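You operate a simulated robot arm through the tools that you are given. There is no shell and no other tool.

You are at the controls of a simulated robot arm. One attempt, no reset.

Task
Staple the white sheaf and the pink sheaf.
Fine: fingers out of the slot, then one staple each, in the corner; each goes back to its slot; leave the third.

Only the result counts: the job must be done as asked and must still hold three seconds after the hand-in. Knocking over, shifting, dropping, spilling or breaking anything else fails it.

Robot
A 7-joint arm with a two-finger gripper, fixed in place. Base frame: the origin is at the foot of the arm, x ahead of it, y to its left, z up; the work surface is at about z = 0. Units: mm, rad, N and s.
With the tool pointing down near the work surface it reaches from about 260 to 600 mm from the base axis. Its first joint turns from -2.496 to 2.496 rad. Payload 1.08 kg.
The tool frame sits at the grasp point between the pads (the TCP): z along the fingers, y along the line on which they close. The tips reach 16 mm beyond it. The gripper opens to 88 mm; its body begins 58 mm behind the TCP.
Orientation is told as [roll, pitch, yaw] about the base's x, y, z axes, in that order, counted from this pose: with the fingers straight down and closing along the base's y, the tool's x points along the base's -x, its y along +y and its z along -z.

Tools
- The arm moves only by the tool arm_command. Its argument "rows" is a list of rows, each a list of 7 numbers: the turn, a rotation vector about the tool's x, y, z in rad, then the shift along the tool's x, y, z in mm, then the opening in per cent of the stroke, from 0 (shut) to 100 (fully open). In form: [[wx, wy, wz, dx, dy, dz, jaw], ...]. A call has 1 to 20 rows; each row is the pose to reach, as a shift and turn from the pose commanded when the call began, along the tool's axes at that moment. Rows are played at 5 a second. More than 50 mm and 0.15 rad between two rows, or a gripper value outside its range, and nothing of the call is played. Where a pose cannot be reached the arm comes as near as it can. A force on the tool above 40 N (or 10 N above the force at the start of the call, whichever is more), or a blocked arm, ends the call early, and 0.2 s more pass. Each finger travels about 186.7 mm/s and halts on what it meets, pressing with about 20 N; the grip force reading is that of the motor and also rises with nothing between the fingers. The clock runs only during rows and for 0.2 s after the last one: add rows that repeat a pose to give the fingers time. It gives the time, the measured TCP pose, the force on the tool (base axes), the opening and the grip force at its end, in the units of the frame above (readings bear some noise), with the torque about the TCP (base axes, N m) and any sound that the robot's microphone picked up.
- Cameras (640 x 400 px; columns grow to the right, rows downward): "scene" is fixed at [63, 505.7, 632.2]; the picture's right is [-0.50, -0.86, 0.00], its down [-0.54, 0.32, -0.78] and it looks along [0.67, -0.39, -0.63] (base axes); focal length 370 px, centre (320, 200). "wrist" rides on the gripper at [82, -8, -92] in the tool frame; the picture's right is [0.10, 0.99, 0.00], its down [-0.70, 0.07, -0.71] and it looks along [-0.71, 0.07, 0.70] (tool axes); focal length 256 px, centre (320, 200). There is no depth. A picture from a camera that has moved, and an enlarged one, comes with that camera's place and axes in the base frame and with its lens. The place of the scene camera against the robot may be out by one fixed shift of up to 18 mm in any direction.
- capture(camera): a new picture of that camera. It takes no simulated time.
- close_up(camera, box): a new picture of the part [left, top, right, bottom] of that camera's present view, enlarged. It takes no simulated time.
- hand_in(): hands the job in; it is judged then, once.

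Places have to be worked out from the pictures, the camera data and where the tool is seen. Open the gripper and draw the arm clear of the work before you hand the job in, unless the task says otherwise.

The tools are called by a JSON object that holds its "method" and its "body". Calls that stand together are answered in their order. arm_command: Moves the arm, as the interface text tells. Its arguments: {"type":"object","properties":{"rows":{"type":"array"}},"required":["rows"]} The other tools are called the same way: capture (camera) takes a picture; close_up (camera, box) takes an enlarged picture of a part of a camera's view; hand_in () hands the job in.

At the start:

```text
t: 0.0
eef_pos: [435.8, 208.1, 371.6]
tcp_rot: [-0.001, 0.002, 0.0]
contact_force: [0.4, 0.7, -0.4]
wrist_torque: [0.03, -0.01, 0.02]
finger_gap: 88.0
grasp_force: 0.0
```

scene: 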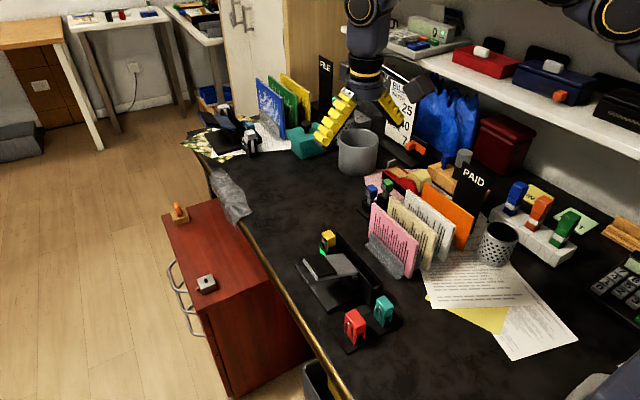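
wrist: 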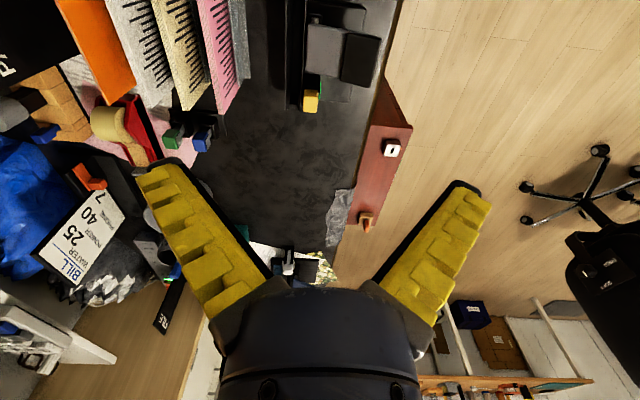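

I start by looking closely at the rack with the sheaves and at the stapler-like device, before moving anything.

{"method": "close_up", "body": {"camera": "scene", "box": [340, 150, 500, 250]}}

{"method": "close_up", "body": {"camera": "scene", "box": [280, 220, 420, 360]}}

{"method": "close_up", "body": {"camera": "wrist", "box": [0, 0, 420, 260]}}

```text
4.00 times, centred on (420, 200) of scene
camera zoom: at [63.0, 505.7, 632.2], right [-0.5, -0.86, 0.0], down [-0.54, 0.32, -0.78], along [0.67, -0.39, -0.63], focal length 1479 px, centre (-80, 200)
```

zoom: 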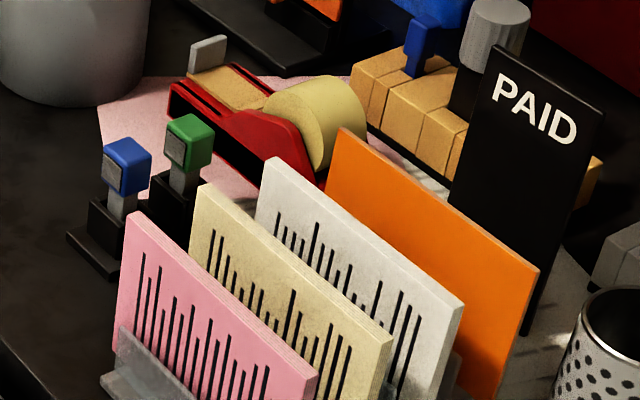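

```text
2.86 times, centred on (350, 290) of scene
camera zoom: at [63.0, 505.7, 632.2], right [-0.5, -0.86, 0.0], down [-0.54, 0.32, -0.78], along [0.67, -0.39, -0.63], focal length 1056 px, centre (234, -57)
```

zoom: 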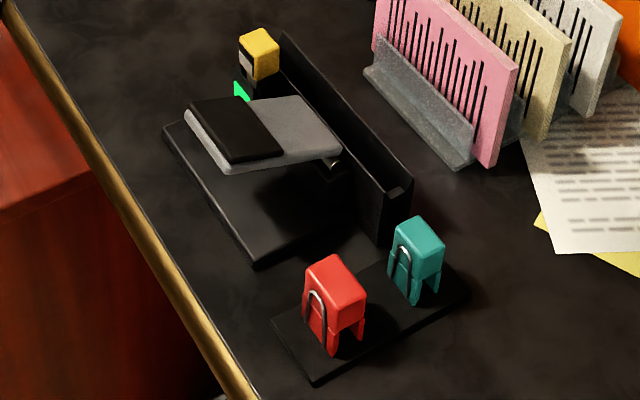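

```text
1.52 times, centred on (210, 130) of wrist
camera zoom: at [354.3, 200.3, 463.0], right [-0.1, 0.99, 0.0], down [0.7, 0.07, 0.71], along [0.71, 0.07, -0.7], focal length 390 px, centre (488, 307)
```

zoom: 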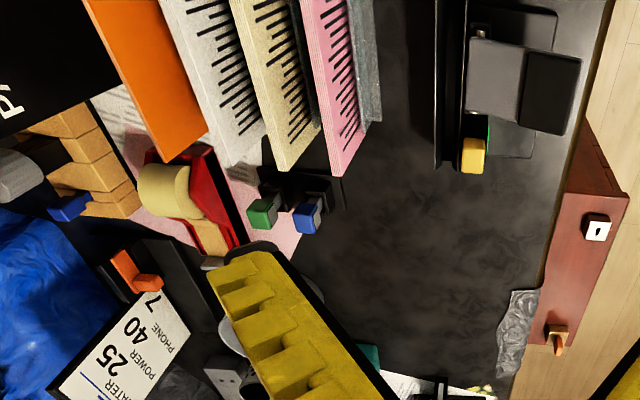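

The stapler appears to sit near x≈490, y≈230 with a wall on its -y side. The sheaves stand in planes roughly along x, from y≈75 (pink) toward -y. I move the wrist camera lower and back to look at the stapler from nearby.

{"method": "arm_command", "body": {"rows": [[0, 0, 0, 14, 5, 30, 100], [0, 0, 0, 28, 10, 60, 100], [0, 0, 0, 42, 15, 90, 100], [0, 0, 0, 56, 20, 120, 100], [0, 0, 0, 70, 24, 150, 100]]}}

{"method": "capture", "body": {"camera": "wrist"}}

{"method": "capture", "body": {"camera": "scene"}}

```text
t: 1.2
eef_pos: [365.4, 233.1, 221.4]
tcp_rot: [0.002, -0.001, -0.002]
contact_force: [0.2, -0.2, 0.2]
wrist_torque: [-0.03, -0.01, 0.02]
finger_gap: 88.1
grasp_force: 0.0
```

```text
taken
camera wrist: at [284.4, 224.3, 312.5], right [-0.1, 0.99, 0.0], down [0.7, 0.07, 0.71], along [0.71, 0.07, -0.7], focal length 256 px, centre (320, 200)
```

wrist: 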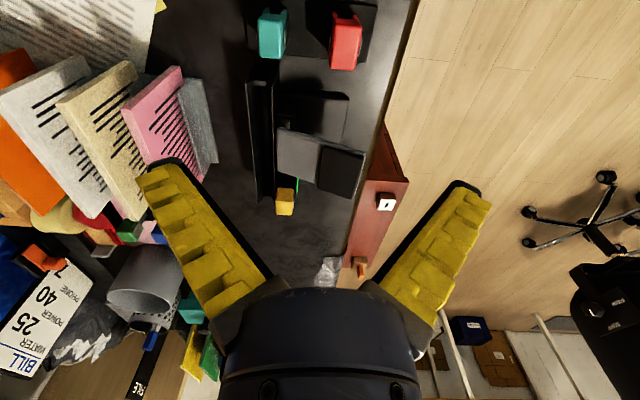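

```text
taken
```

scene: 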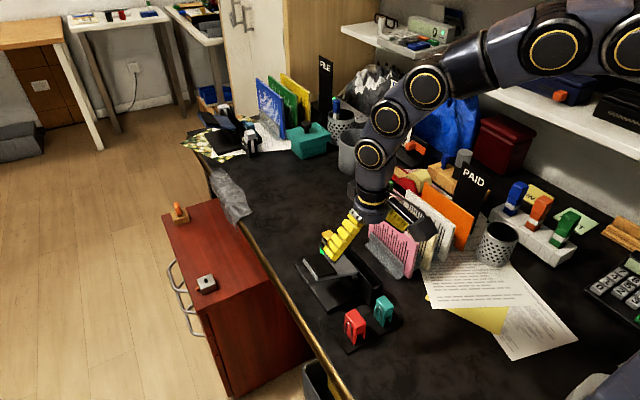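

{"method": "close_up", "body": {"camera": "wrist", "box": [220, 0, 400, 230]}}

{"method": "close_up", "body": {"camera": "wrist", "box": [0, 40, 240, 240]}}

{"method": "close_up", "body": {"camera": "wrist", "box": [240, 70, 380, 220]}}

```text
1.74 times, centred on (310, 115) of wrist
camera zoom: at [284.4, 224.3, 312.5], right [-0.1, 0.99, 0.0], down [0.7, 0.07, 0.71], along [0.71, 0.07, -0.7], focal length 445 px, centre (337, 348)
```

zoom: 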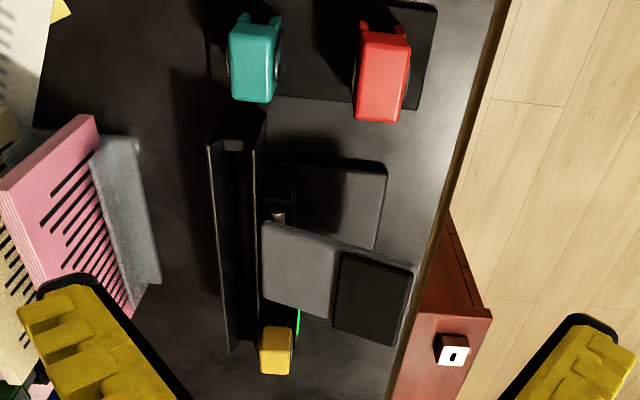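

```text
2.00 times, centred on (120, 140) of wrist
camera zoom: at [284.4, 224.3, 312.5], right [-0.1, 0.99, 0.0], down [0.7, 0.07, 0.71], along [0.71, 0.07, -0.7], focal length 512 px, centre (720, 320)
```

zoom: 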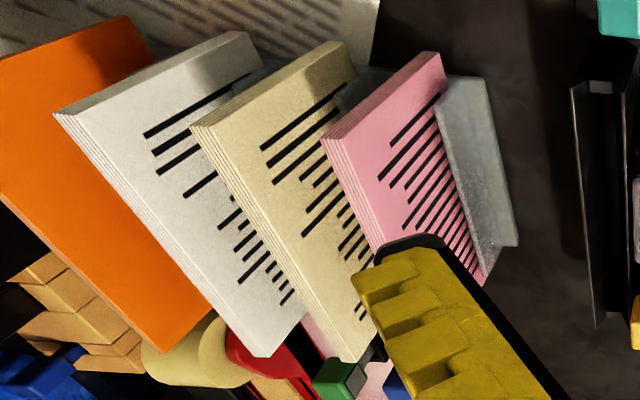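

```text
2.67 times, centred on (310, 145) of wrist
camera zoom: at [284.4, 224.3, 312.5], right [-0.1, 0.99, 0.0], down [0.7, 0.07, 0.71], along [0.71, 0.07, -0.7], focal length 683 px, centre (347, 347)
```

zoom: 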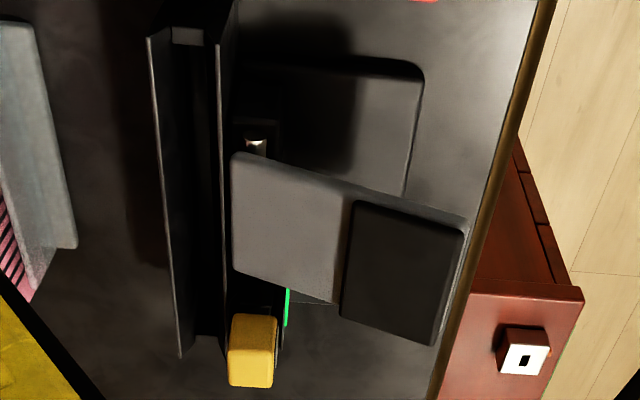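

The closer view shows a tall narrow channel with two walls along x, and a lever with a black pad on its +y side. A yellow block and a green light sit at the far end. I zoom in further from both cameras to learn how it works.

{"method": "close_up", "body": {"camera": "scene", "box": [300, 225, 400, 320]}}

{"method": "close_up", "body": {"camera": "wrist", "box": [265, 110, 345, 220]}}

{"method": "close_up", "body": {"camera": "wrist", "box": [240, 0, 380, 120]}}

```text
4.21 times, centred on (350, 272) of scene
camera zoom: at [63.0, 505.7, 632.2], right [-0.5, -0.86, 0.0], down [-0.54, 0.32, -0.78], along [0.67, -0.39, -0.63], focal length 1557 px, centre (194, -105)
```

zoom: 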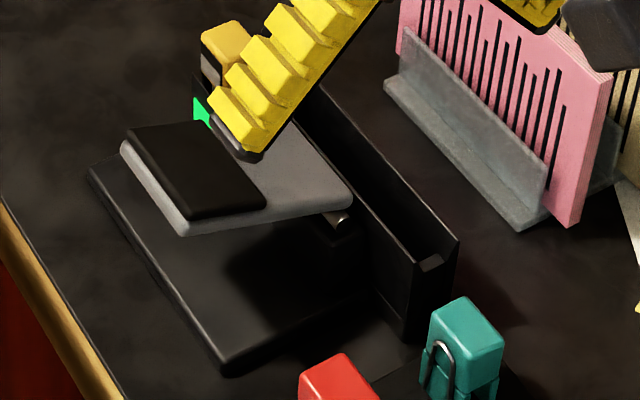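

```text
3.64 times, centred on (305, 165) of wrist
camera zoom: at [284.4, 224.3, 312.5], right [-0.1, 0.99, 0.0], down [0.7, 0.07, 0.71], along [0.71, 0.07, -0.7], focal length 931 px, centre (374, 327)
```

zoom: 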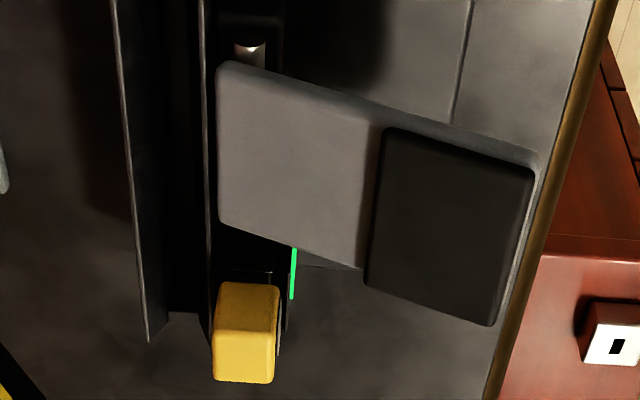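

```text
3.33 times, centred on (310, 60) of wrist
camera zoom: at [284.4, 224.3, 312.5], right [-0.1, 0.99, 0.0], down [0.7, 0.07, 0.71], along [0.71, 0.07, -0.7], focal length 853 px, centre (353, 667)
```

zoom: 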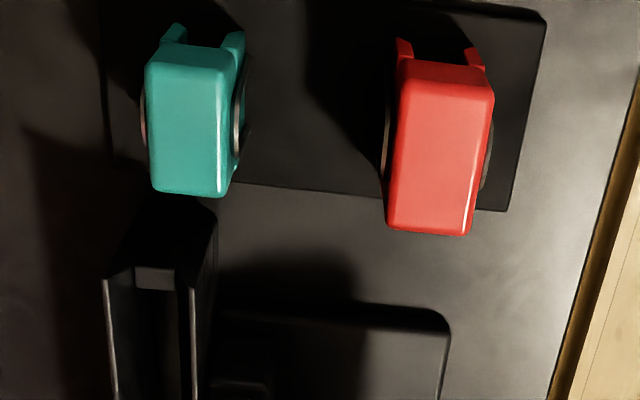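

I yaw the tool by 90° so the wrist camera views the stapler from the +y (desk edge) side. The fingers stay at z≈180, well above it.

{"method": "arm_command", "body": {"rows": [[0, 0, 0.143, -9, 5, 4, 100], [0, 0, 0.286, -19, 9, 7, 100], [0, 0, 0.428, -28, 14, 11, 100], [0, 0, 0.571, -38, 19, 15, 100], [0, 0, 0.714, -47, 24, 19, 100], [0, 0, 0.857, -57, 28, 22, 100], [0, 0, 1.0, -66, 33, 26, 100], [0, 0, 1.142, -76, 38, 30, 100], [0, 0, 1.285, -86, 43, 34, 100], [0, 0, 1.428, -95, 47, 37, 100], [0, 0, 1.571, -105, 52, 41, 100]]}}

{"method": "capture", "body": {"camera": "wrist"}}

```text
t: 3.6
eef_pos: [471.4, 283.0, 180.1]
tcp_rot: [0.0, 0.0, -1.573]
contact_force: [0.8, 0.0, -0.1]
wrist_torque: [0.01, -0.02, 0.02]
finger_gap: 87.8
grasp_force: 0.0
```

```text
taken
camera wrist: at [463.7, 366.6, 271.2], right [0.99, 0.1, 0.0], down [0.07, -0.7, 0.71], along [0.07, -0.71, -0.7], focal length 256 px, centre (320, 200)
```

wrist: 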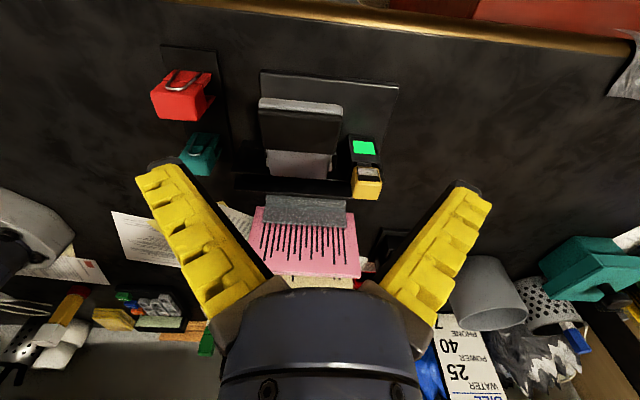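

{"method": "close_up", "body": {"camera": "wrist", "box": [220, 60, 410, 220]}}

{"method": "close_up", "body": {"camera": "wrist", "box": [320, 120, 400, 210]}}

{"method": "close_up", "body": {"camera": "wrist", "box": [140, 40, 240, 180]}}

```text
2.50 times, centred on (315, 140) of wrist
camera zoom: at [463.7, 366.6, 271.2], right [0.99, 0.1, 0.0], down [0.07, -0.7, 0.71], along [0.07, -0.71, -0.7], focal length 640 px, centre (332, 350)
```

zoom: 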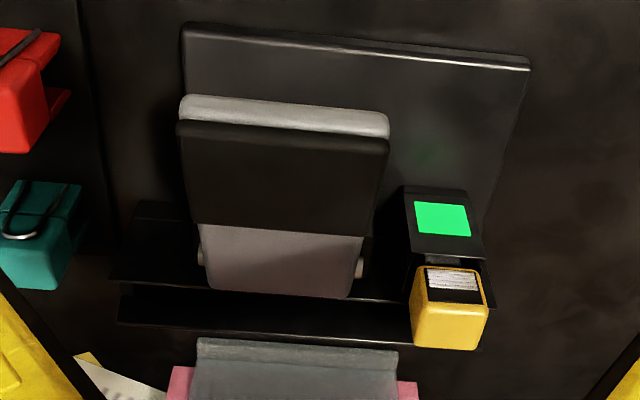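

```text
4.44 times, centred on (360, 165) of wrist
camera zoom: at [463.7, 366.6, 271.2], right [0.99, 0.1, 0.0], down [0.07, -0.7, 0.71], along [0.07, -0.71, -0.7], focal length 1138 px, centre (142, 356)
```

zoom: 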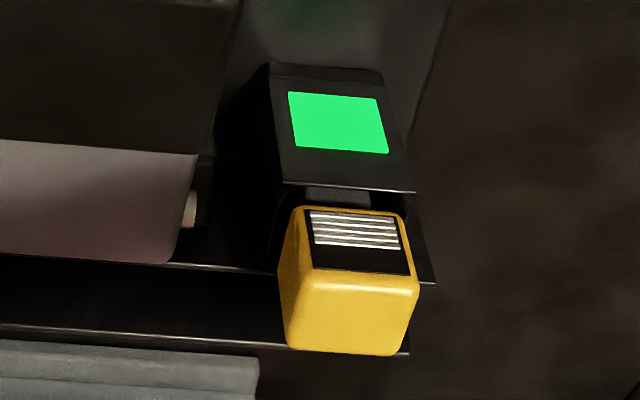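

```text
2.86 times, centred on (190, 110) of wrist
camera zoom: at [463.7, 366.6, 271.2], right [0.99, 0.1, 0.0], down [0.07, -0.7, 0.71], along [0.07, -0.71, -0.7], focal length 731 px, centre (691, 457)
```

zoom: 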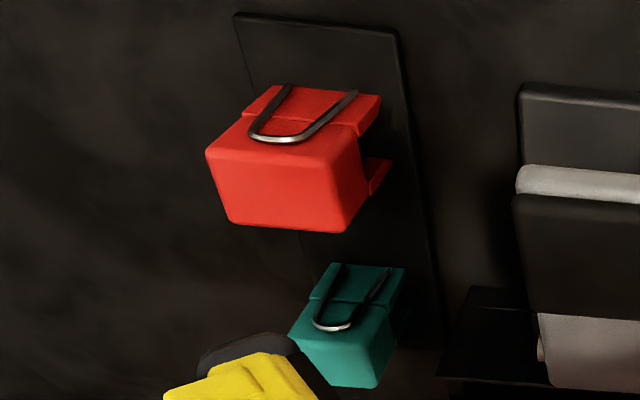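

The green light is lit and the yellow head shows staples in its window at the +x end of the channel. The lever's black pad faces +y. Next I go back to yaw 0, high over the rack's near end, to measure the sheaves.

{"method": "arm_command", "body": {"rows": [[0, 0, -0.143, -24, -13, -10, 100], [0, 0, -0.286, -48, -26, -20, 100], [0, 0, -0.428, -72, -38, -30, 100], [0, 0, -0.571, -96, -51, -40, 100], [0, 0, -0.714, -120, -64, -50, 100], [0, 0, -0.857, -143, -77, -60, 100], [0, 0, -1.0, -167, -90, -70, 100], [0, 0, -1.142, -191, -102, -70, 100], [0, 0, -1.285, -215, -115, -70, 100], [0, 0, -1.428, -239, -128, -70, 100], [0, 0, -1.571, -263, -141, -70, 100]]}}

{"method": "capture", "body": {"camera": "wrist"}}

{"method": "close_up", "body": {"camera": "wrist", "box": [200, 40, 440, 190]}}

```text
t: 6.0
eef_pos: [329.1, 20.9, 252.2]
tcp_rot: [-0.001, -0.002, 0.001]
contact_force: [-0.1, -0.5, 0.1]
wrist_torque: [-0.01, -0.02, -0.01]
finger_gap: 88.1
grasp_force: 0.0
```

```text
taken
camera wrist: at [247.9, 12.4, 343.0], right [-0.1, 0.99, 0.0], down [0.7, 0.07, 0.71], along [0.71, 0.07, -0.7], focal length 256 px, centre (320, 200)
```

wrist: 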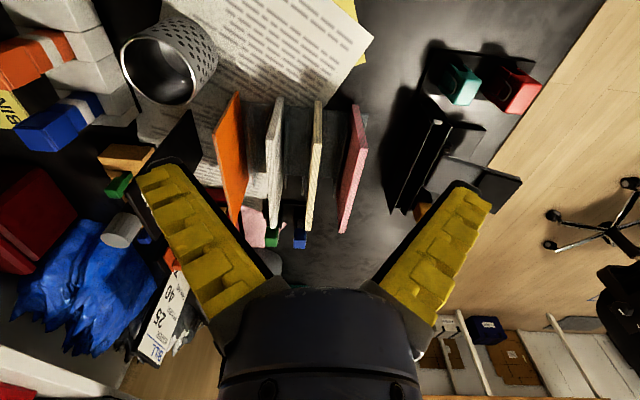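

```text
2.67 times, centred on (320, 115) of wrist
camera zoom: at [247.9, 12.4, 343.0], right [-0.1, 0.99, 0.0], down [0.7, 0.07, 0.71], along [0.71, 0.07, -0.7], focal length 683 px, centre (320, 427)
```

zoom: 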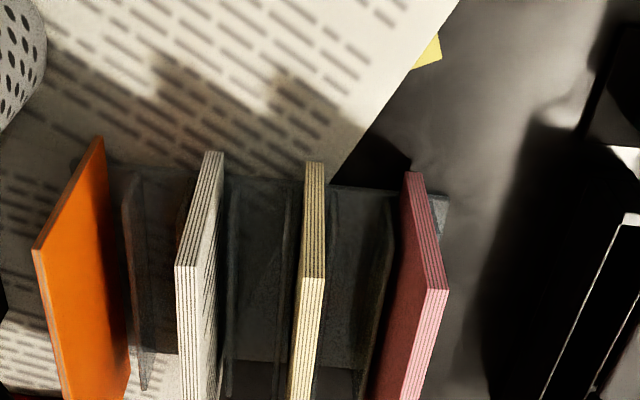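

The rack view is clear: pink is near y≈75, cream ≈24 and white ≈-24. Each sheaf is about 8 mm thick, spans x≈400–552 and tops out at z≈108, with guide plates at the bottom. Now I line the camera up with the stapler channel to measure it.

{"method": "arm_command", "body": {"rows": [[0, 0, 0, 0, 44, 5, 100], [0, 0, 0, 0, 88, 10, 100], [0, 0, 0, 0, 132, 15, 100], [0, 0, 0, 0, 177, 20, 100], [0, 0, 0, 0, 177, 20, 50]]}}

{"method": "capture", "body": {"camera": "wrist"}}

{"method": "close_up", "body": {"camera": "wrist", "box": [260, 20, 400, 190]}}

{"method": "close_up", "body": {"camera": "wrist", "box": [270, 40, 350, 110]}}

{"method": "close_up", "body": {"camera": "wrist", "box": [270, 110, 350, 180]}}

```text
t: 7.2
eef_pos: [330.6, 199.7, 231.5]
tcp_rot: [0.002, -0.001, -0.001]
contact_force: [0.2, -0.3, -0.7]
wrist_torque: [0.01, 0.01, -0.03]
finger_gap: 48.2
grasp_force: 3.4
```

```text
taken
camera wrist: at [249.0, 191.7, 322.4], right [-0.1, 0.99, 0.0], down [0.7, 0.07, 0.71], along [0.71, 0.07, -0.7], focal length 256 px, centre (320, 200)
```

wrist: 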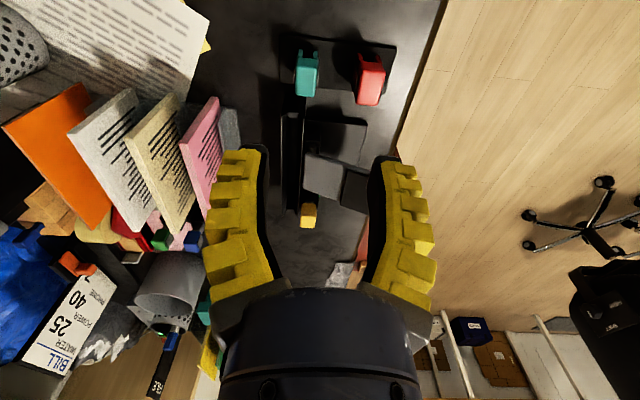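

```text
2.35 times, centred on (330, 105) of wrist
camera zoom: at [249.0, 191.7, 322.4], right [-0.1, 0.99, 0.0], down [0.7, 0.07, 0.71], along [0.71, 0.07, -0.7], focal length 602 px, centre (296, 424)
```

zoom: 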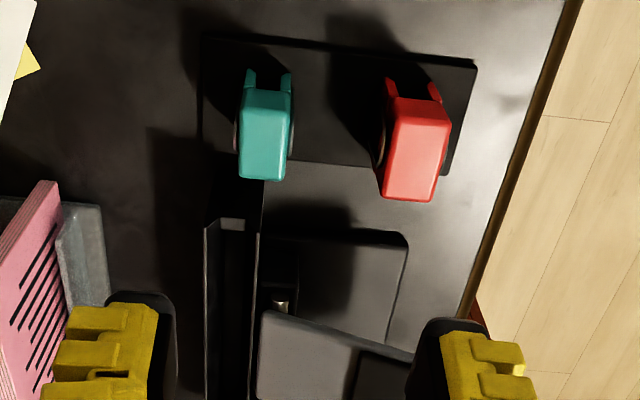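

```text
5.71 times, centred on (310, 75) of wrist
camera zoom: at [249.0, 191.7, 322.4], right [-0.1, 0.99, 0.0], down [0.7, 0.07, 0.71], along [0.71, 0.07, -0.7], focal length 1463 px, centre (377, 914)
```

zoom: 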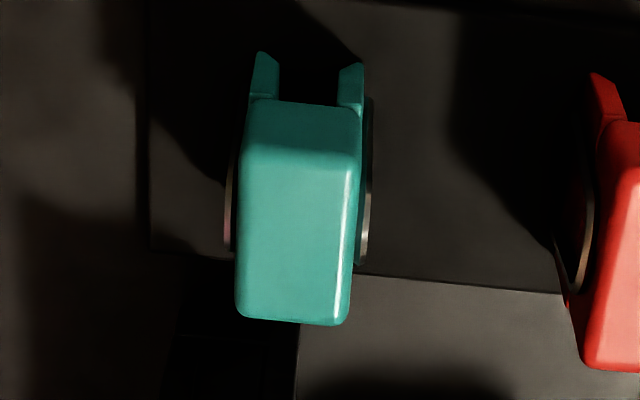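

```text
5.71 times, centred on (310, 145) of wrist
camera zoom: at [249.0, 191.7, 322.4], right [-0.1, 0.99, 0.0], down [0.7, 0.07, 0.71], along [0.71, 0.07, -0.7], focal length 1463 px, centre (377, 514)
```

zoom: 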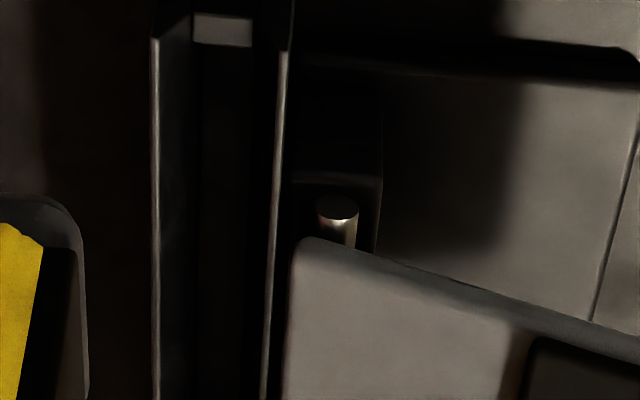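

I get a second, higher view of the channel to triangulate its wall height, width and ends.

{"method": "arm_command", "body": {"rows": [[0, 0, 0, -10, 0, -30, 100], [0, 0, 0, -30, 0, -65, 100], [0, 0, 0, -50, 0, -100, 100], [0, 0, 0, -50, 0, -100, 100]]}}

{"method": "capture", "body": {"camera": "wrist"}}

{"method": "close_up", "body": {"camera": "wrist", "box": [260, 0, 400, 90]}}

{"method": "close_up", "body": {"camera": "wrist", "box": [260, 80, 400, 170]}}

```text
t: 8.2
eef_pos: [379.6, 197.3, 331.8]
tcp_rot: [0.002, 0.001, -0.001]
contact_force: [0.1, 0.5, 0.0]
wrist_torque: [0.01, 0.01, 0.0]
finger_gap: 88.2
grasp_force: 0.1
```

```text
taken
camera wrist: at [298.1, 190.3, 422.5], right [-0.1, 0.99, 0.0], down [0.7, 0.07, 0.71], along [0.7, 0.07, -0.71], focal length 256 px, centre (320, 200)
```

wrist: 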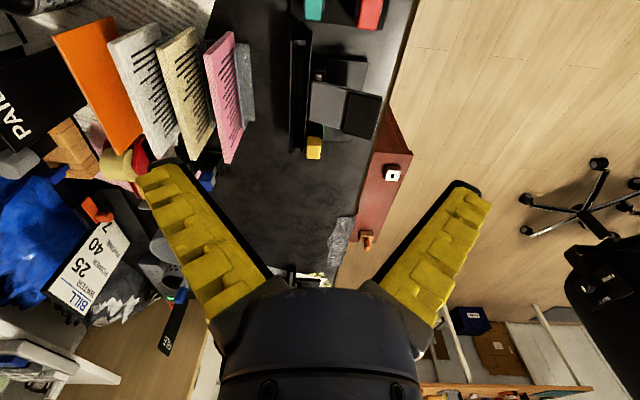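

```text
4.44 times, centred on (330, 45) of wrist
camera zoom: at [298.1, 190.3, 422.5], right [-0.1, 0.99, 0.0], down [0.7, 0.07, 0.71], along [0.7, 0.07, -0.71], focal length 1138 px, centre (276, 889)
```

zoom: 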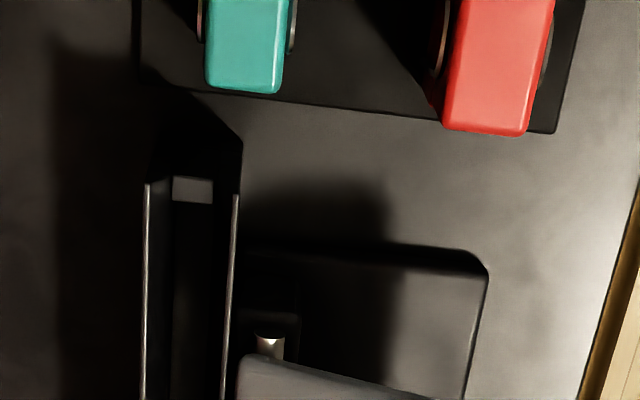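

```text
4.44 times, centred on (330, 125) of wrist
camera zoom: at [298.1, 190.3, 422.5], right [-0.1, 0.99, 0.0], down [0.7, 0.07, 0.71], along [0.7, 0.07, -0.71], focal length 1138 px, centre (276, 533)
```

zoom: 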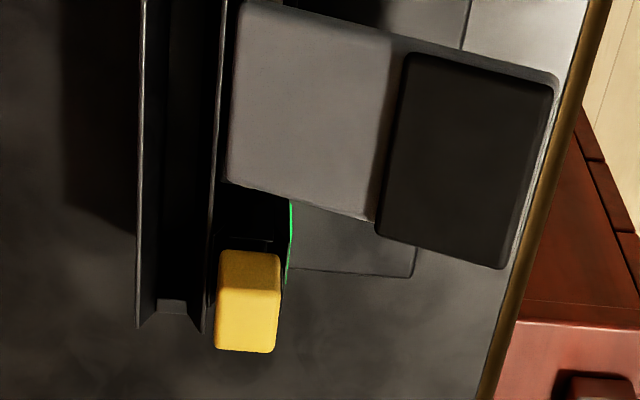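

I zoom the scene camera onto the channel's two ends to see whether they are open or closed.

{"method": "close_up", "body": {"camera": "scene", "box": [355, 270, 405, 305]}}

{"method": "close_up", "body": {"camera": "scene", "box": [310, 222, 390, 285]}}

{"method": "close_up", "body": {"camera": "wrist", "box": [280, 20, 340, 60]}}

{"method": "close_up", "body": {"camera": "wrist", "box": [280, 125, 340, 165]}}

```text
11.43 times, centred on (380, 288) of scene
camera zoom: at [63.0, 505.7, 632.2], right [-0.5, -0.86, 0.0], down [-0.54, 0.32, -0.78], along [0.67, -0.39, -0.63], focal length 4226 px, centre (-366, -800)
```

zoom: 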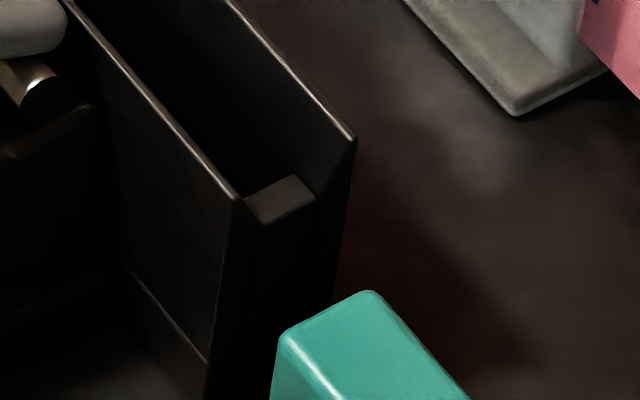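

```text
6.35 times, centred on (350, 254) of scene
camera zoom: at [63.0, 505.7, 632.2], right [-0.5, -0.86, 0.0], down [-0.54, 0.32, -0.78], along [0.67, -0.39, -0.63], focal length 2348 px, centre (130, -140)
```

zoom: 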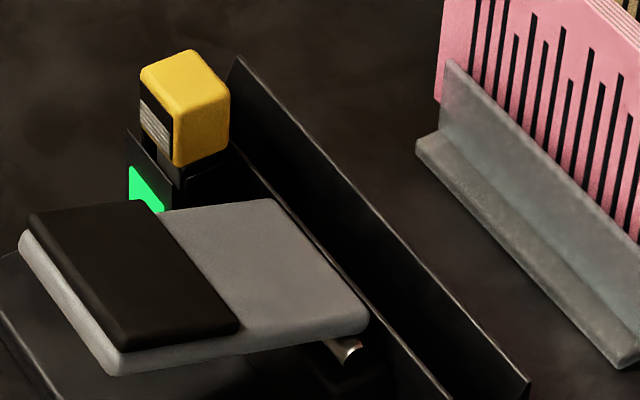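

```text
10.00 times, centred on (310, 40) of wrist
camera zoom: at [298.1, 190.3, 422.5], right [-0.1, 0.99, 0.0], down [0.7, 0.07, 0.71], along [0.7, 0.07, -0.71], focal length 2560 px, centre (420, 1800)
```

zoom: 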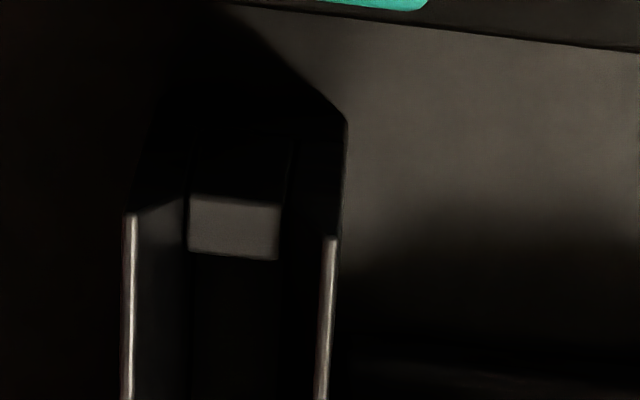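

```text
10.00 times, centred on (310, 145) of wrist
camera zoom: at [298.1, 190.3, 422.5], right [-0.1, 0.99, 0.0], down [0.7, 0.07, 0.71], along [0.7, 0.07, -0.71], focal length 2560 px, centre (420, 750)
```

zoom: 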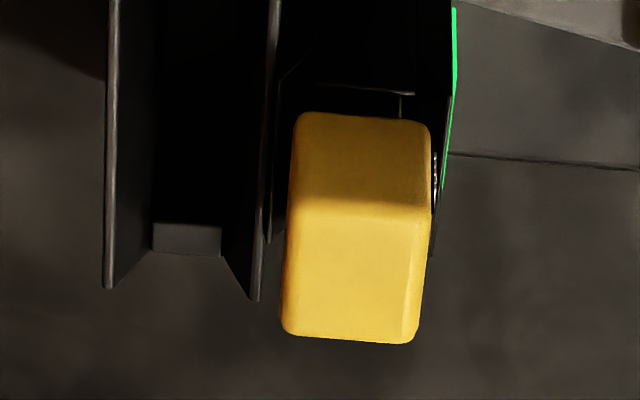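

The channel is well fixed now. Its inner space runs x≈394–549, centred on y≈175, with end-stop tops at z≈48 and flared wall tops at z≈58. The pad spans x 430–490 and y 242–283, about z 86–104, and the yellow head spans x 517–540, y 192–213, up to z 89. Next I measure the sheaves precisely from two heights.

{"method": "arm_command", "body": {"rows": [[0, 0, 0, 0, -42, 0, 100], [0, 0, 0, 0, -84, 0, 100], [0, 0, 0, 0, -126, 0, 100], [0, 0, 0, 0, -167, 0, 100], [0, 0, 0, 0, -167, 0, 100]]}}

{"method": "capture", "body": {"camera": "wrist"}}

{"method": "close_up", "body": {"camera": "wrist", "box": [240, 30, 400, 130]}}

{"method": "close_up", "body": {"camera": "wrist", "box": [240, 110, 400, 210]}}

```text
t: 9.4
eef_pos: [378.5, 30.8, 330.5]
tcp_rot: [-0.002, -0.001, 0.0]
contact_force: [-0.4, 0.9, -0.4]
wrist_torque: [-0.01, 0.03, 0.03]
finger_gap: 87.7
grasp_force: 0.0
```

```text
taken
camera wrist: at [297.9, 23.7, 422.0], right [-0.1, 0.99, 0.0], down [0.7, 0.07, 0.71], along [0.71, 0.07, -0.7], focal length 256 px, centre (320, 200)
```

wrist: 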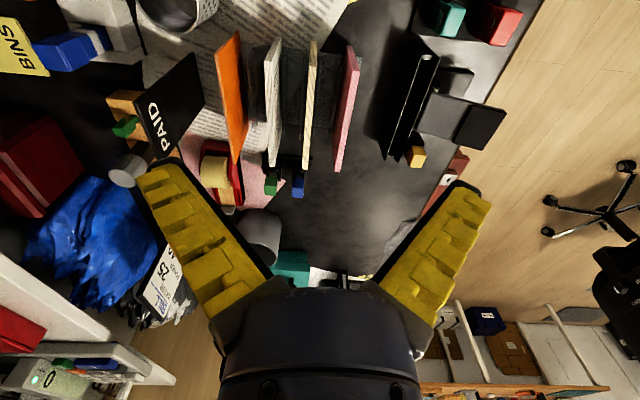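

```text
4.00 times, centred on (320, 80) of wrist
camera zoom: at [297.9, 23.7, 422.0], right [-0.1, 0.99, 0.0], down [0.7, 0.07, 0.71], along [0.71, 0.07, -0.7], focal length 1024 px, centre (320, 680)
```

zoom: 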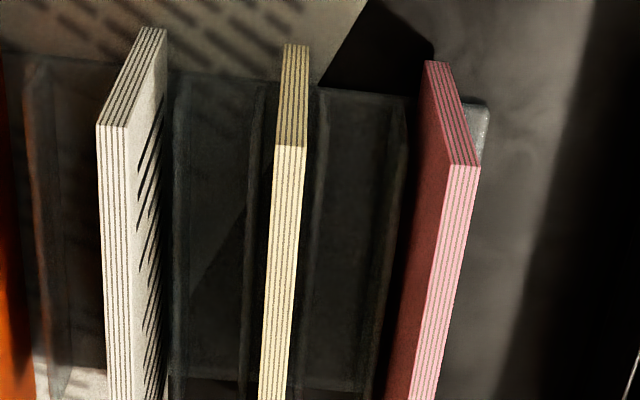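

```text
4.00 times, centred on (320, 160) of wrist
camera zoom: at [297.9, 23.7, 422.0], right [-0.1, 0.99, 0.0], down [0.7, 0.07, 0.71], along [0.71, 0.07, -0.7], focal length 1024 px, centre (320, 360)
```

zoom: 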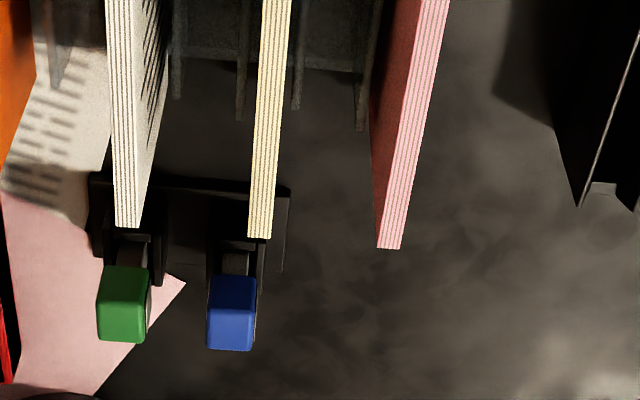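

The sheaves are parallel to x. Pink is centred at y≈75, cream ≈25 and white ≈-25, all spanning x≈396–544 with tops at z≈112. I check the text layout and the rack guides before choosing how to insert them.

{"method": "close_up", "body": {"camera": "scene", "box": [360, 195, 440, 285]}}

{"method": "close_up", "body": {"camera": "scene", "box": [390, 180, 470, 260]}}

{"method": "close_up", "body": {"camera": "wrist", "box": [200, 10, 400, 135]}}

```text
4.44 times, centred on (400, 240) of scene
camera zoom: at [63.0, 505.7, 632.2], right [-0.5, -0.86, 0.0], down [-0.54, 0.32, -0.78], along [0.67, -0.39, -0.63], focal length 1643 px, centre (-36, 22)
```

zoom: 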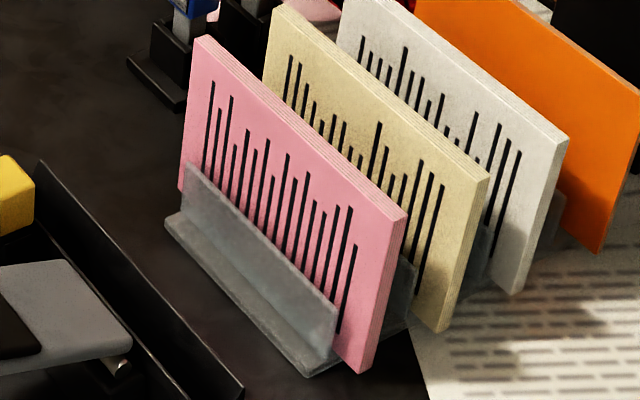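

```text
5.00 times, centred on (430, 220) of scene
camera zoom: at [63.0, 505.7, 632.2], right [-0.5, -0.86, 0.0], down [-0.54, 0.32, -0.78], along [0.67, -0.39, -0.63], focal length 1849 px, centre (-230, 100)
```

zoom: 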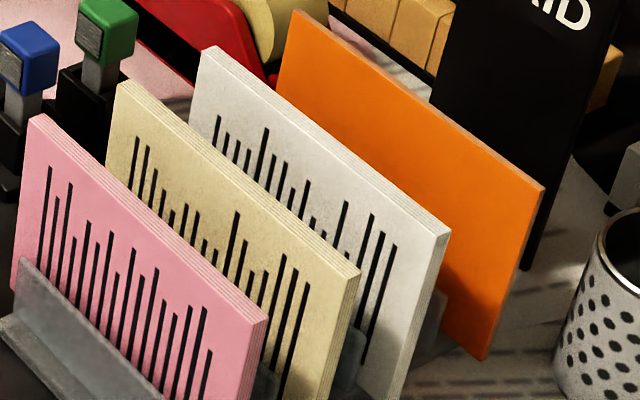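

```text
3.20 times, centred on (300, 72) of wrist
camera zoom: at [297.9, 23.7, 422.0], right [-0.1, 0.99, 0.0], down [0.7, 0.07, 0.71], along [0.71, 0.07, -0.7], focal length 819 px, centre (384, 608)
```

zoom: 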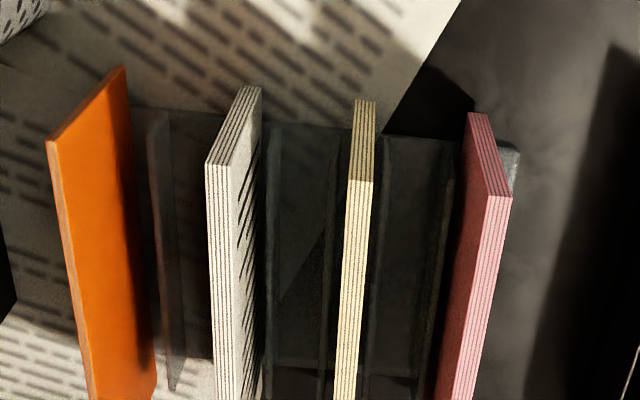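

Text margins are at the bottom of each sheaf, so lowering them without rotation puts the top-left page corner at the stapling head. I set a narrow opening and look at the finger profile to check it fits between the sheaves.

{"method": "arm_command", "body": {"rows": [[0, 0, 0, 0, 0, 0, 30], [0, 0, 0, 0, 0, 0, 30]]}}

{"method": "capture", "body": {"camera": "wrist"}}

{"method": "close_up", "body": {"camera": "scene", "box": [360, 60, 500, 170]}}

```text
t: 10.0
eef_pos: [379.2, 31.7, 331.3]
tcp_rot: [-0.002, 0.0, 0.0]
contact_force: [-0.4, 0.5, 0.3]
wrist_torque: [-0.04, 0.0, 0.01]
finger_gap: 31.2
grasp_force: 3.2
```

```text
taken
camera wrist: at [297.8, 24.2, 422.0], right [-0.1, 0.99, 0.0], down [0.7, 0.07, 0.71], along [0.71, 0.07, -0.7], focal length 256 px, centre (320, 200)
```

wrist: 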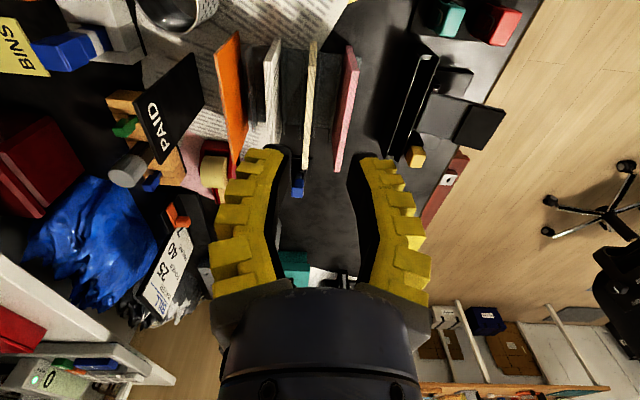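

```text
3.64 times, centred on (430, 115) of scene
camera zoom: at [63.0, 505.7, 632.2], right [-0.5, -0.86, 0.0], down [-0.54, 0.32, -0.78], along [0.67, -0.39, -0.63], focal length 1344 px, centre (-80, 509)
```

zoom: 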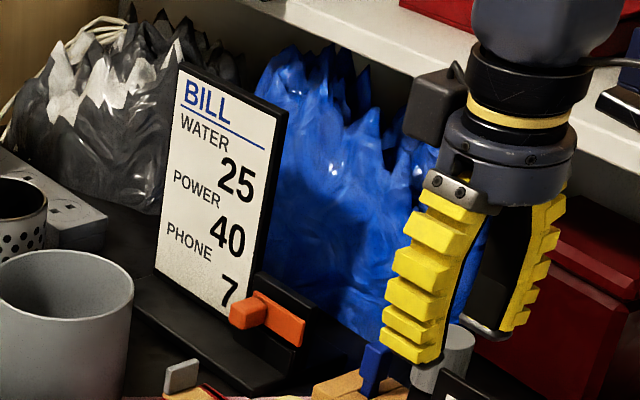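

I zoom on the fingertips to measure how thick each finger is at tip height.

{"method": "close_up", "body": {"camera": "wrist", "box": [200, 130, 440, 280]}}

{"method": "close_up", "body": {"camera": "scene", "box": [430, 100, 500, 165]}}

```text
2.67 times, centred on (320, 205) of wrist
camera zoom: at [297.8, 24.2, 422.0], right [-0.1, 0.99, 0.0], down [0.7, 0.07, 0.71], along [0.71, 0.07, -0.7], focal length 683 px, centre (320, 187)
```

zoom: 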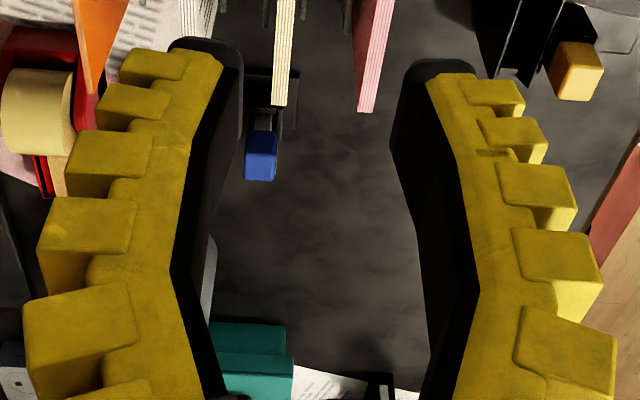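

```text
6.15 times, centred on (465, 132) of scene
camera zoom: at [63.0, 505.7, 632.2], right [-0.5, -0.86, 0.0], down [-0.54, 0.32, -0.78], along [0.67, -0.39, -0.63], focal length 2275 px, centre (-572, 615)
```

zoom: 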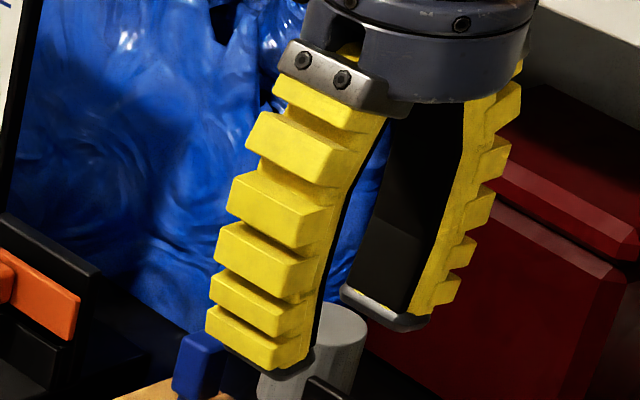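

Each finger is about 25 mm thick at the tip. An opening of about 25 mm leaves about 8 mm to the neighbouring sheaves and about 8 mm either side of the one gripped. I go above the pink sheaf's centre (470, 75) with that opening.

{"method": "arm_command", "body": {"rows": [[0, 0, 0, -18, 9, 24, 24], [0, 0, 0, -36, 17, 48, 24], [0, 0, 0, -54, 26, 72, 24], [0, 0, 0, -72, 35, 96, 24], [0, 0, 0, -91, 43.3, 121, 24], [0, 0, 0, -91, 43.3, 131, 24], [0, 0, 0, -91, 43.3, 131, 24]]}}

{"method": "capture", "body": {"camera": "wrist"}}

{"method": "capture", "body": {"camera": "scene"}}

```text
t: 11.6
eef_pos: [470.9, 75.7, 200.2]
tcp_rot: [0.001, -0.001, 0.002]
contact_force: [-0.1, 0.8, -0.6]
wrist_torque: [0.02, 0.0, -0.03]
finger_gap: 26.2
grasp_force: 3.4
```

```text
taken
camera wrist: at [389.3, 67.4, 291.2], right [-0.1, 0.99, 0.0], down [0.7, 0.07, 0.71], along [0.71, 0.07, -0.7], focal length 256 px, centre (320, 200)
```

wrist: 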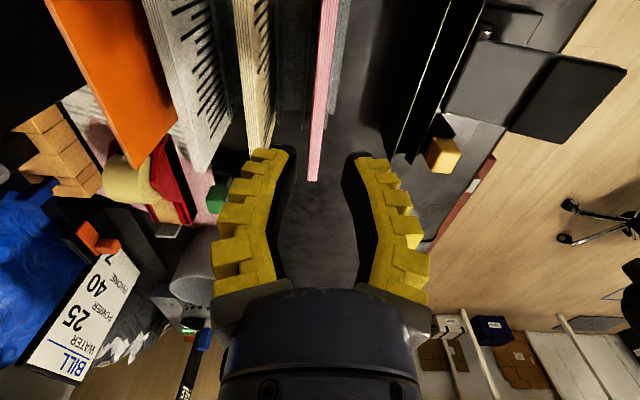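

```text
taken
```

scene: 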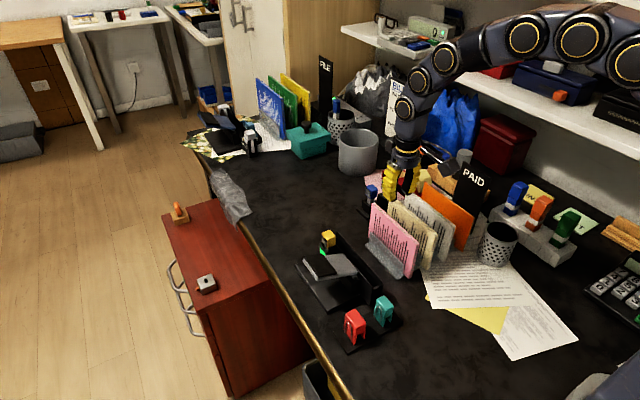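

The opening is 26 mm. I check how the pink top edge lines up with the finger midpoint; a point right below the TCP at sheaf-top height should be at about column 320, row 104.

{"method": "close_up", "body": {"camera": "wrist", "box": [240, 60, 400, 190]}}

{"method": "close_up", "body": {"camera": "scene", "box": [350, 140, 470, 250]}}

```text
3.08 times, centred on (320, 125) of wrist
camera zoom: at [389.3, 67.4, 291.2], right [-0.1, 0.99, 0.0], down [0.7, 0.07, 0.71], along [0.71, 0.07, -0.7], focal length 788 px, centre (320, 431)
```

zoom: 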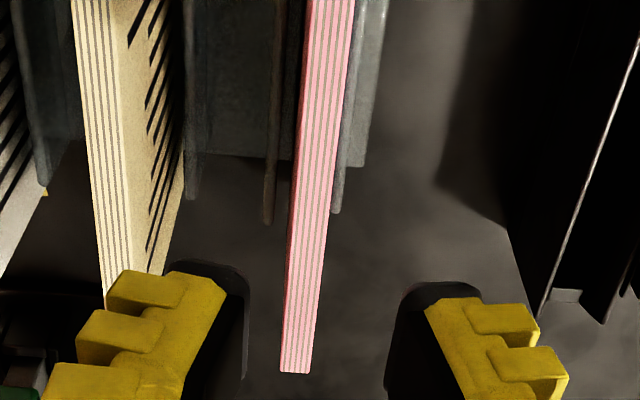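

```text
3.64 times, centred on (410, 195) of scene
camera zoom: at [63.0, 505.7, 632.2], right [-0.5, -0.86, 0.0], down [-0.54, 0.32, -0.78], along [0.67, -0.39, -0.63], focal length 1344 px, centre (-7, 218)
```

zoom: 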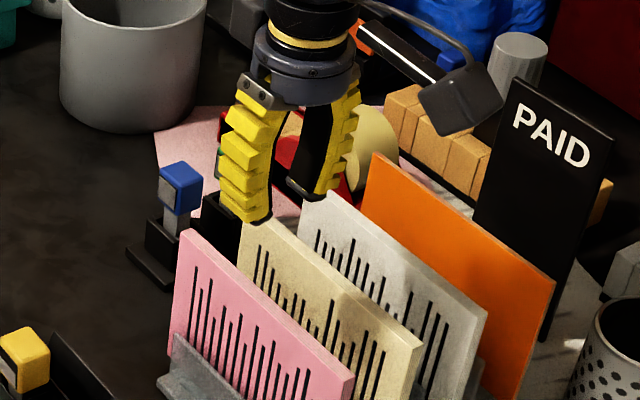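

The pink top edge is centred between the fingers to within about half a millimetre, and its far end is at x≈543.6. I descend to z≈100, keeping the opening, and don't close yet.

{"method": "arm_command", "body": {"rows": [[0, 0, 0, 0.5, 0, 30, 24], [0, 0, 0, 0.5, 0, 55, 24], [0, 0, 0, 0.5, 0, 75, 24], [0, 0, 0, 0.5, 0, 90, 24], [0, 0, 0, 0.5, 0, 100, 24], [0, 0, 0, 0.5, 0, 100, 24]]}}

{"method": "capture", "body": {"camera": "wrist"}}

{"method": "close_up", "body": {"camera": "scene", "box": [350, 160, 470, 270]}}

```text
t: 13.0
eef_pos: [470.3, 73.5, 98.5]
tcp_rot: [0.0, 0.001, -0.002]
contact_force: [-0.5, 0.0, -0.6]
wrist_torque: [0.05, -0.01, -0.04]
finger_gap: 26.2
grasp_force: 3.6
```

```text
taken
camera wrist: at [388.6, 66.7, 190.4], right [-0.1, 0.99, 0.0], down [0.7, 0.07, 0.71], along [0.71, 0.07, -0.7], focal length 256 px, centre (320, 200)
```

wrist: 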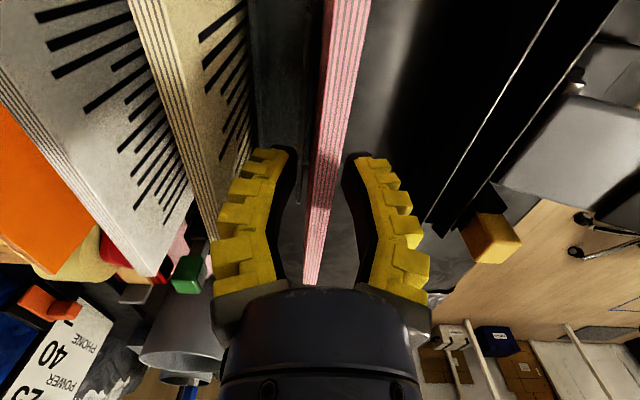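

```text
3.64 times, centred on (410, 215) of scene
camera zoom: at [63.0, 505.7, 632.2], right [-0.5, -0.86, 0.0], down [-0.54, 0.32, -0.78], along [0.67, -0.39, -0.63], focal length 1344 px, centre (-7, 146)
```

zoom: 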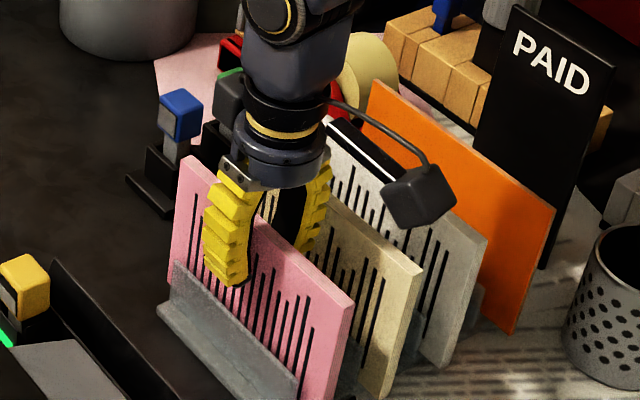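

The fingers straddle the pink sheaf with clear space to the cream one. I close on it and check the grip.

{"method": "arm_command", "body": {"rows": [[0, 0, 0, 0, 0, 0, 0], [0, 0, 0, 0, 0, 0, 0], [0, 0, 0, 0, 0, 0, 0]]}}

{"method": "capture", "body": {"camera": "wrist"}}

```text
t: 13.8
eef_pos: [469.7, 74.0, 100.0]
tcp_rot: [0.001, -0.002, 0.001]
contact_force: [-4.6, 0.3, 14.7]
wrist_torque: [-0.01, 0.14, 0.0]
finger_gap: 6.1
grasp_force: 20.0
```

```text
taken
camera wrist: at [388.8, 66.8, 190.9], right [-0.1, 0.99, 0.0], down [0.7, 0.07, 0.71], along [0.71, 0.07, -0.7], focal length 256 px, centre (320, 200)
```

wrist: 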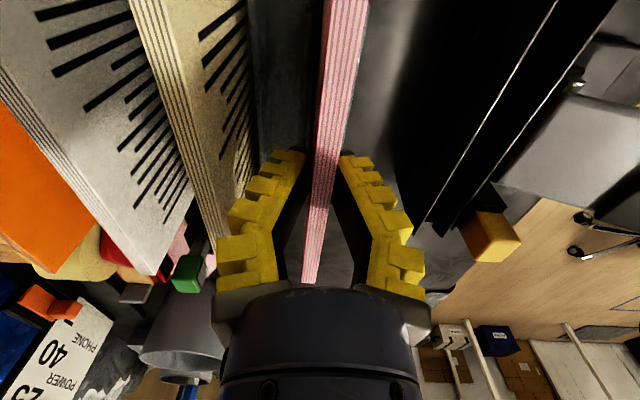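

The sheaf is gripped (gap 6.1 mm, 20 N). I lift it straight up, gently at first.

{"method": "arm_command", "body": {"rows": [[0, 0, 0, 0, 0, -3, 0], [0, 0, 0, 0, 0, -8, 0], [0, 0, 0, 0, 0, -15, 0], [0, 0, 0, 0, 0, -15, 0]]}}

{"method": "capture", "body": {"camera": "wrist"}}

{"method": "close_up", "body": {"camera": "scene", "box": [350, 160, 470, 290]}}

```text
t: 14.8
eef_pos: [469.5, 74.5, 114.6]
tcp_rot: [0.0, 0.0, -0.001]
contact_force: [0.1, 0.6, -0.7]
wrist_torque: [0.0, -0.05, 0.0]
finger_gap: 6.1
grasp_force: 20.4
```

```text
taken
camera wrist: at [388.7, 66.7, 205.7], right [-0.1, 0.99, 0.0], down [0.7, 0.07, 0.71], along [0.71, 0.07, -0.71], focal length 256 px, centre (320, 200)
```

wrist: 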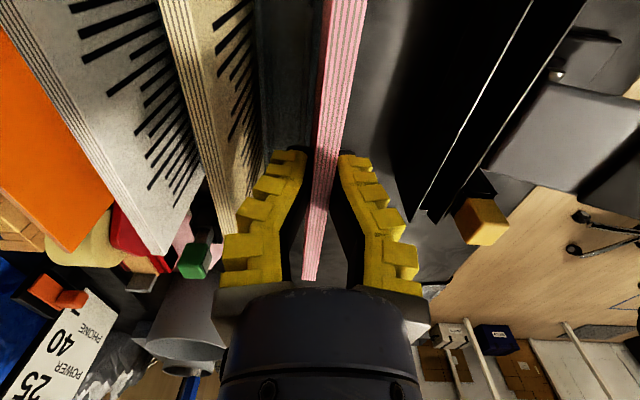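

```text
3.08 times, centred on (410, 225) of scene
camera zoom: at [63.0, 505.7, 632.2], right [-0.5, -0.86, 0.0], down [-0.54, 0.32, -0.78], along [0.67, -0.39, -0.63], focal length 1138 px, centre (43, 123)
```

zoom: 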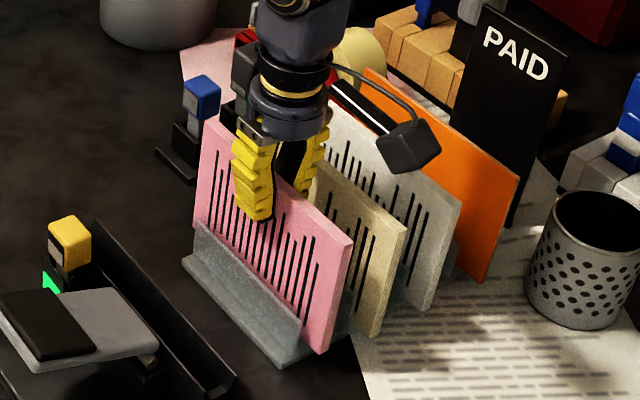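

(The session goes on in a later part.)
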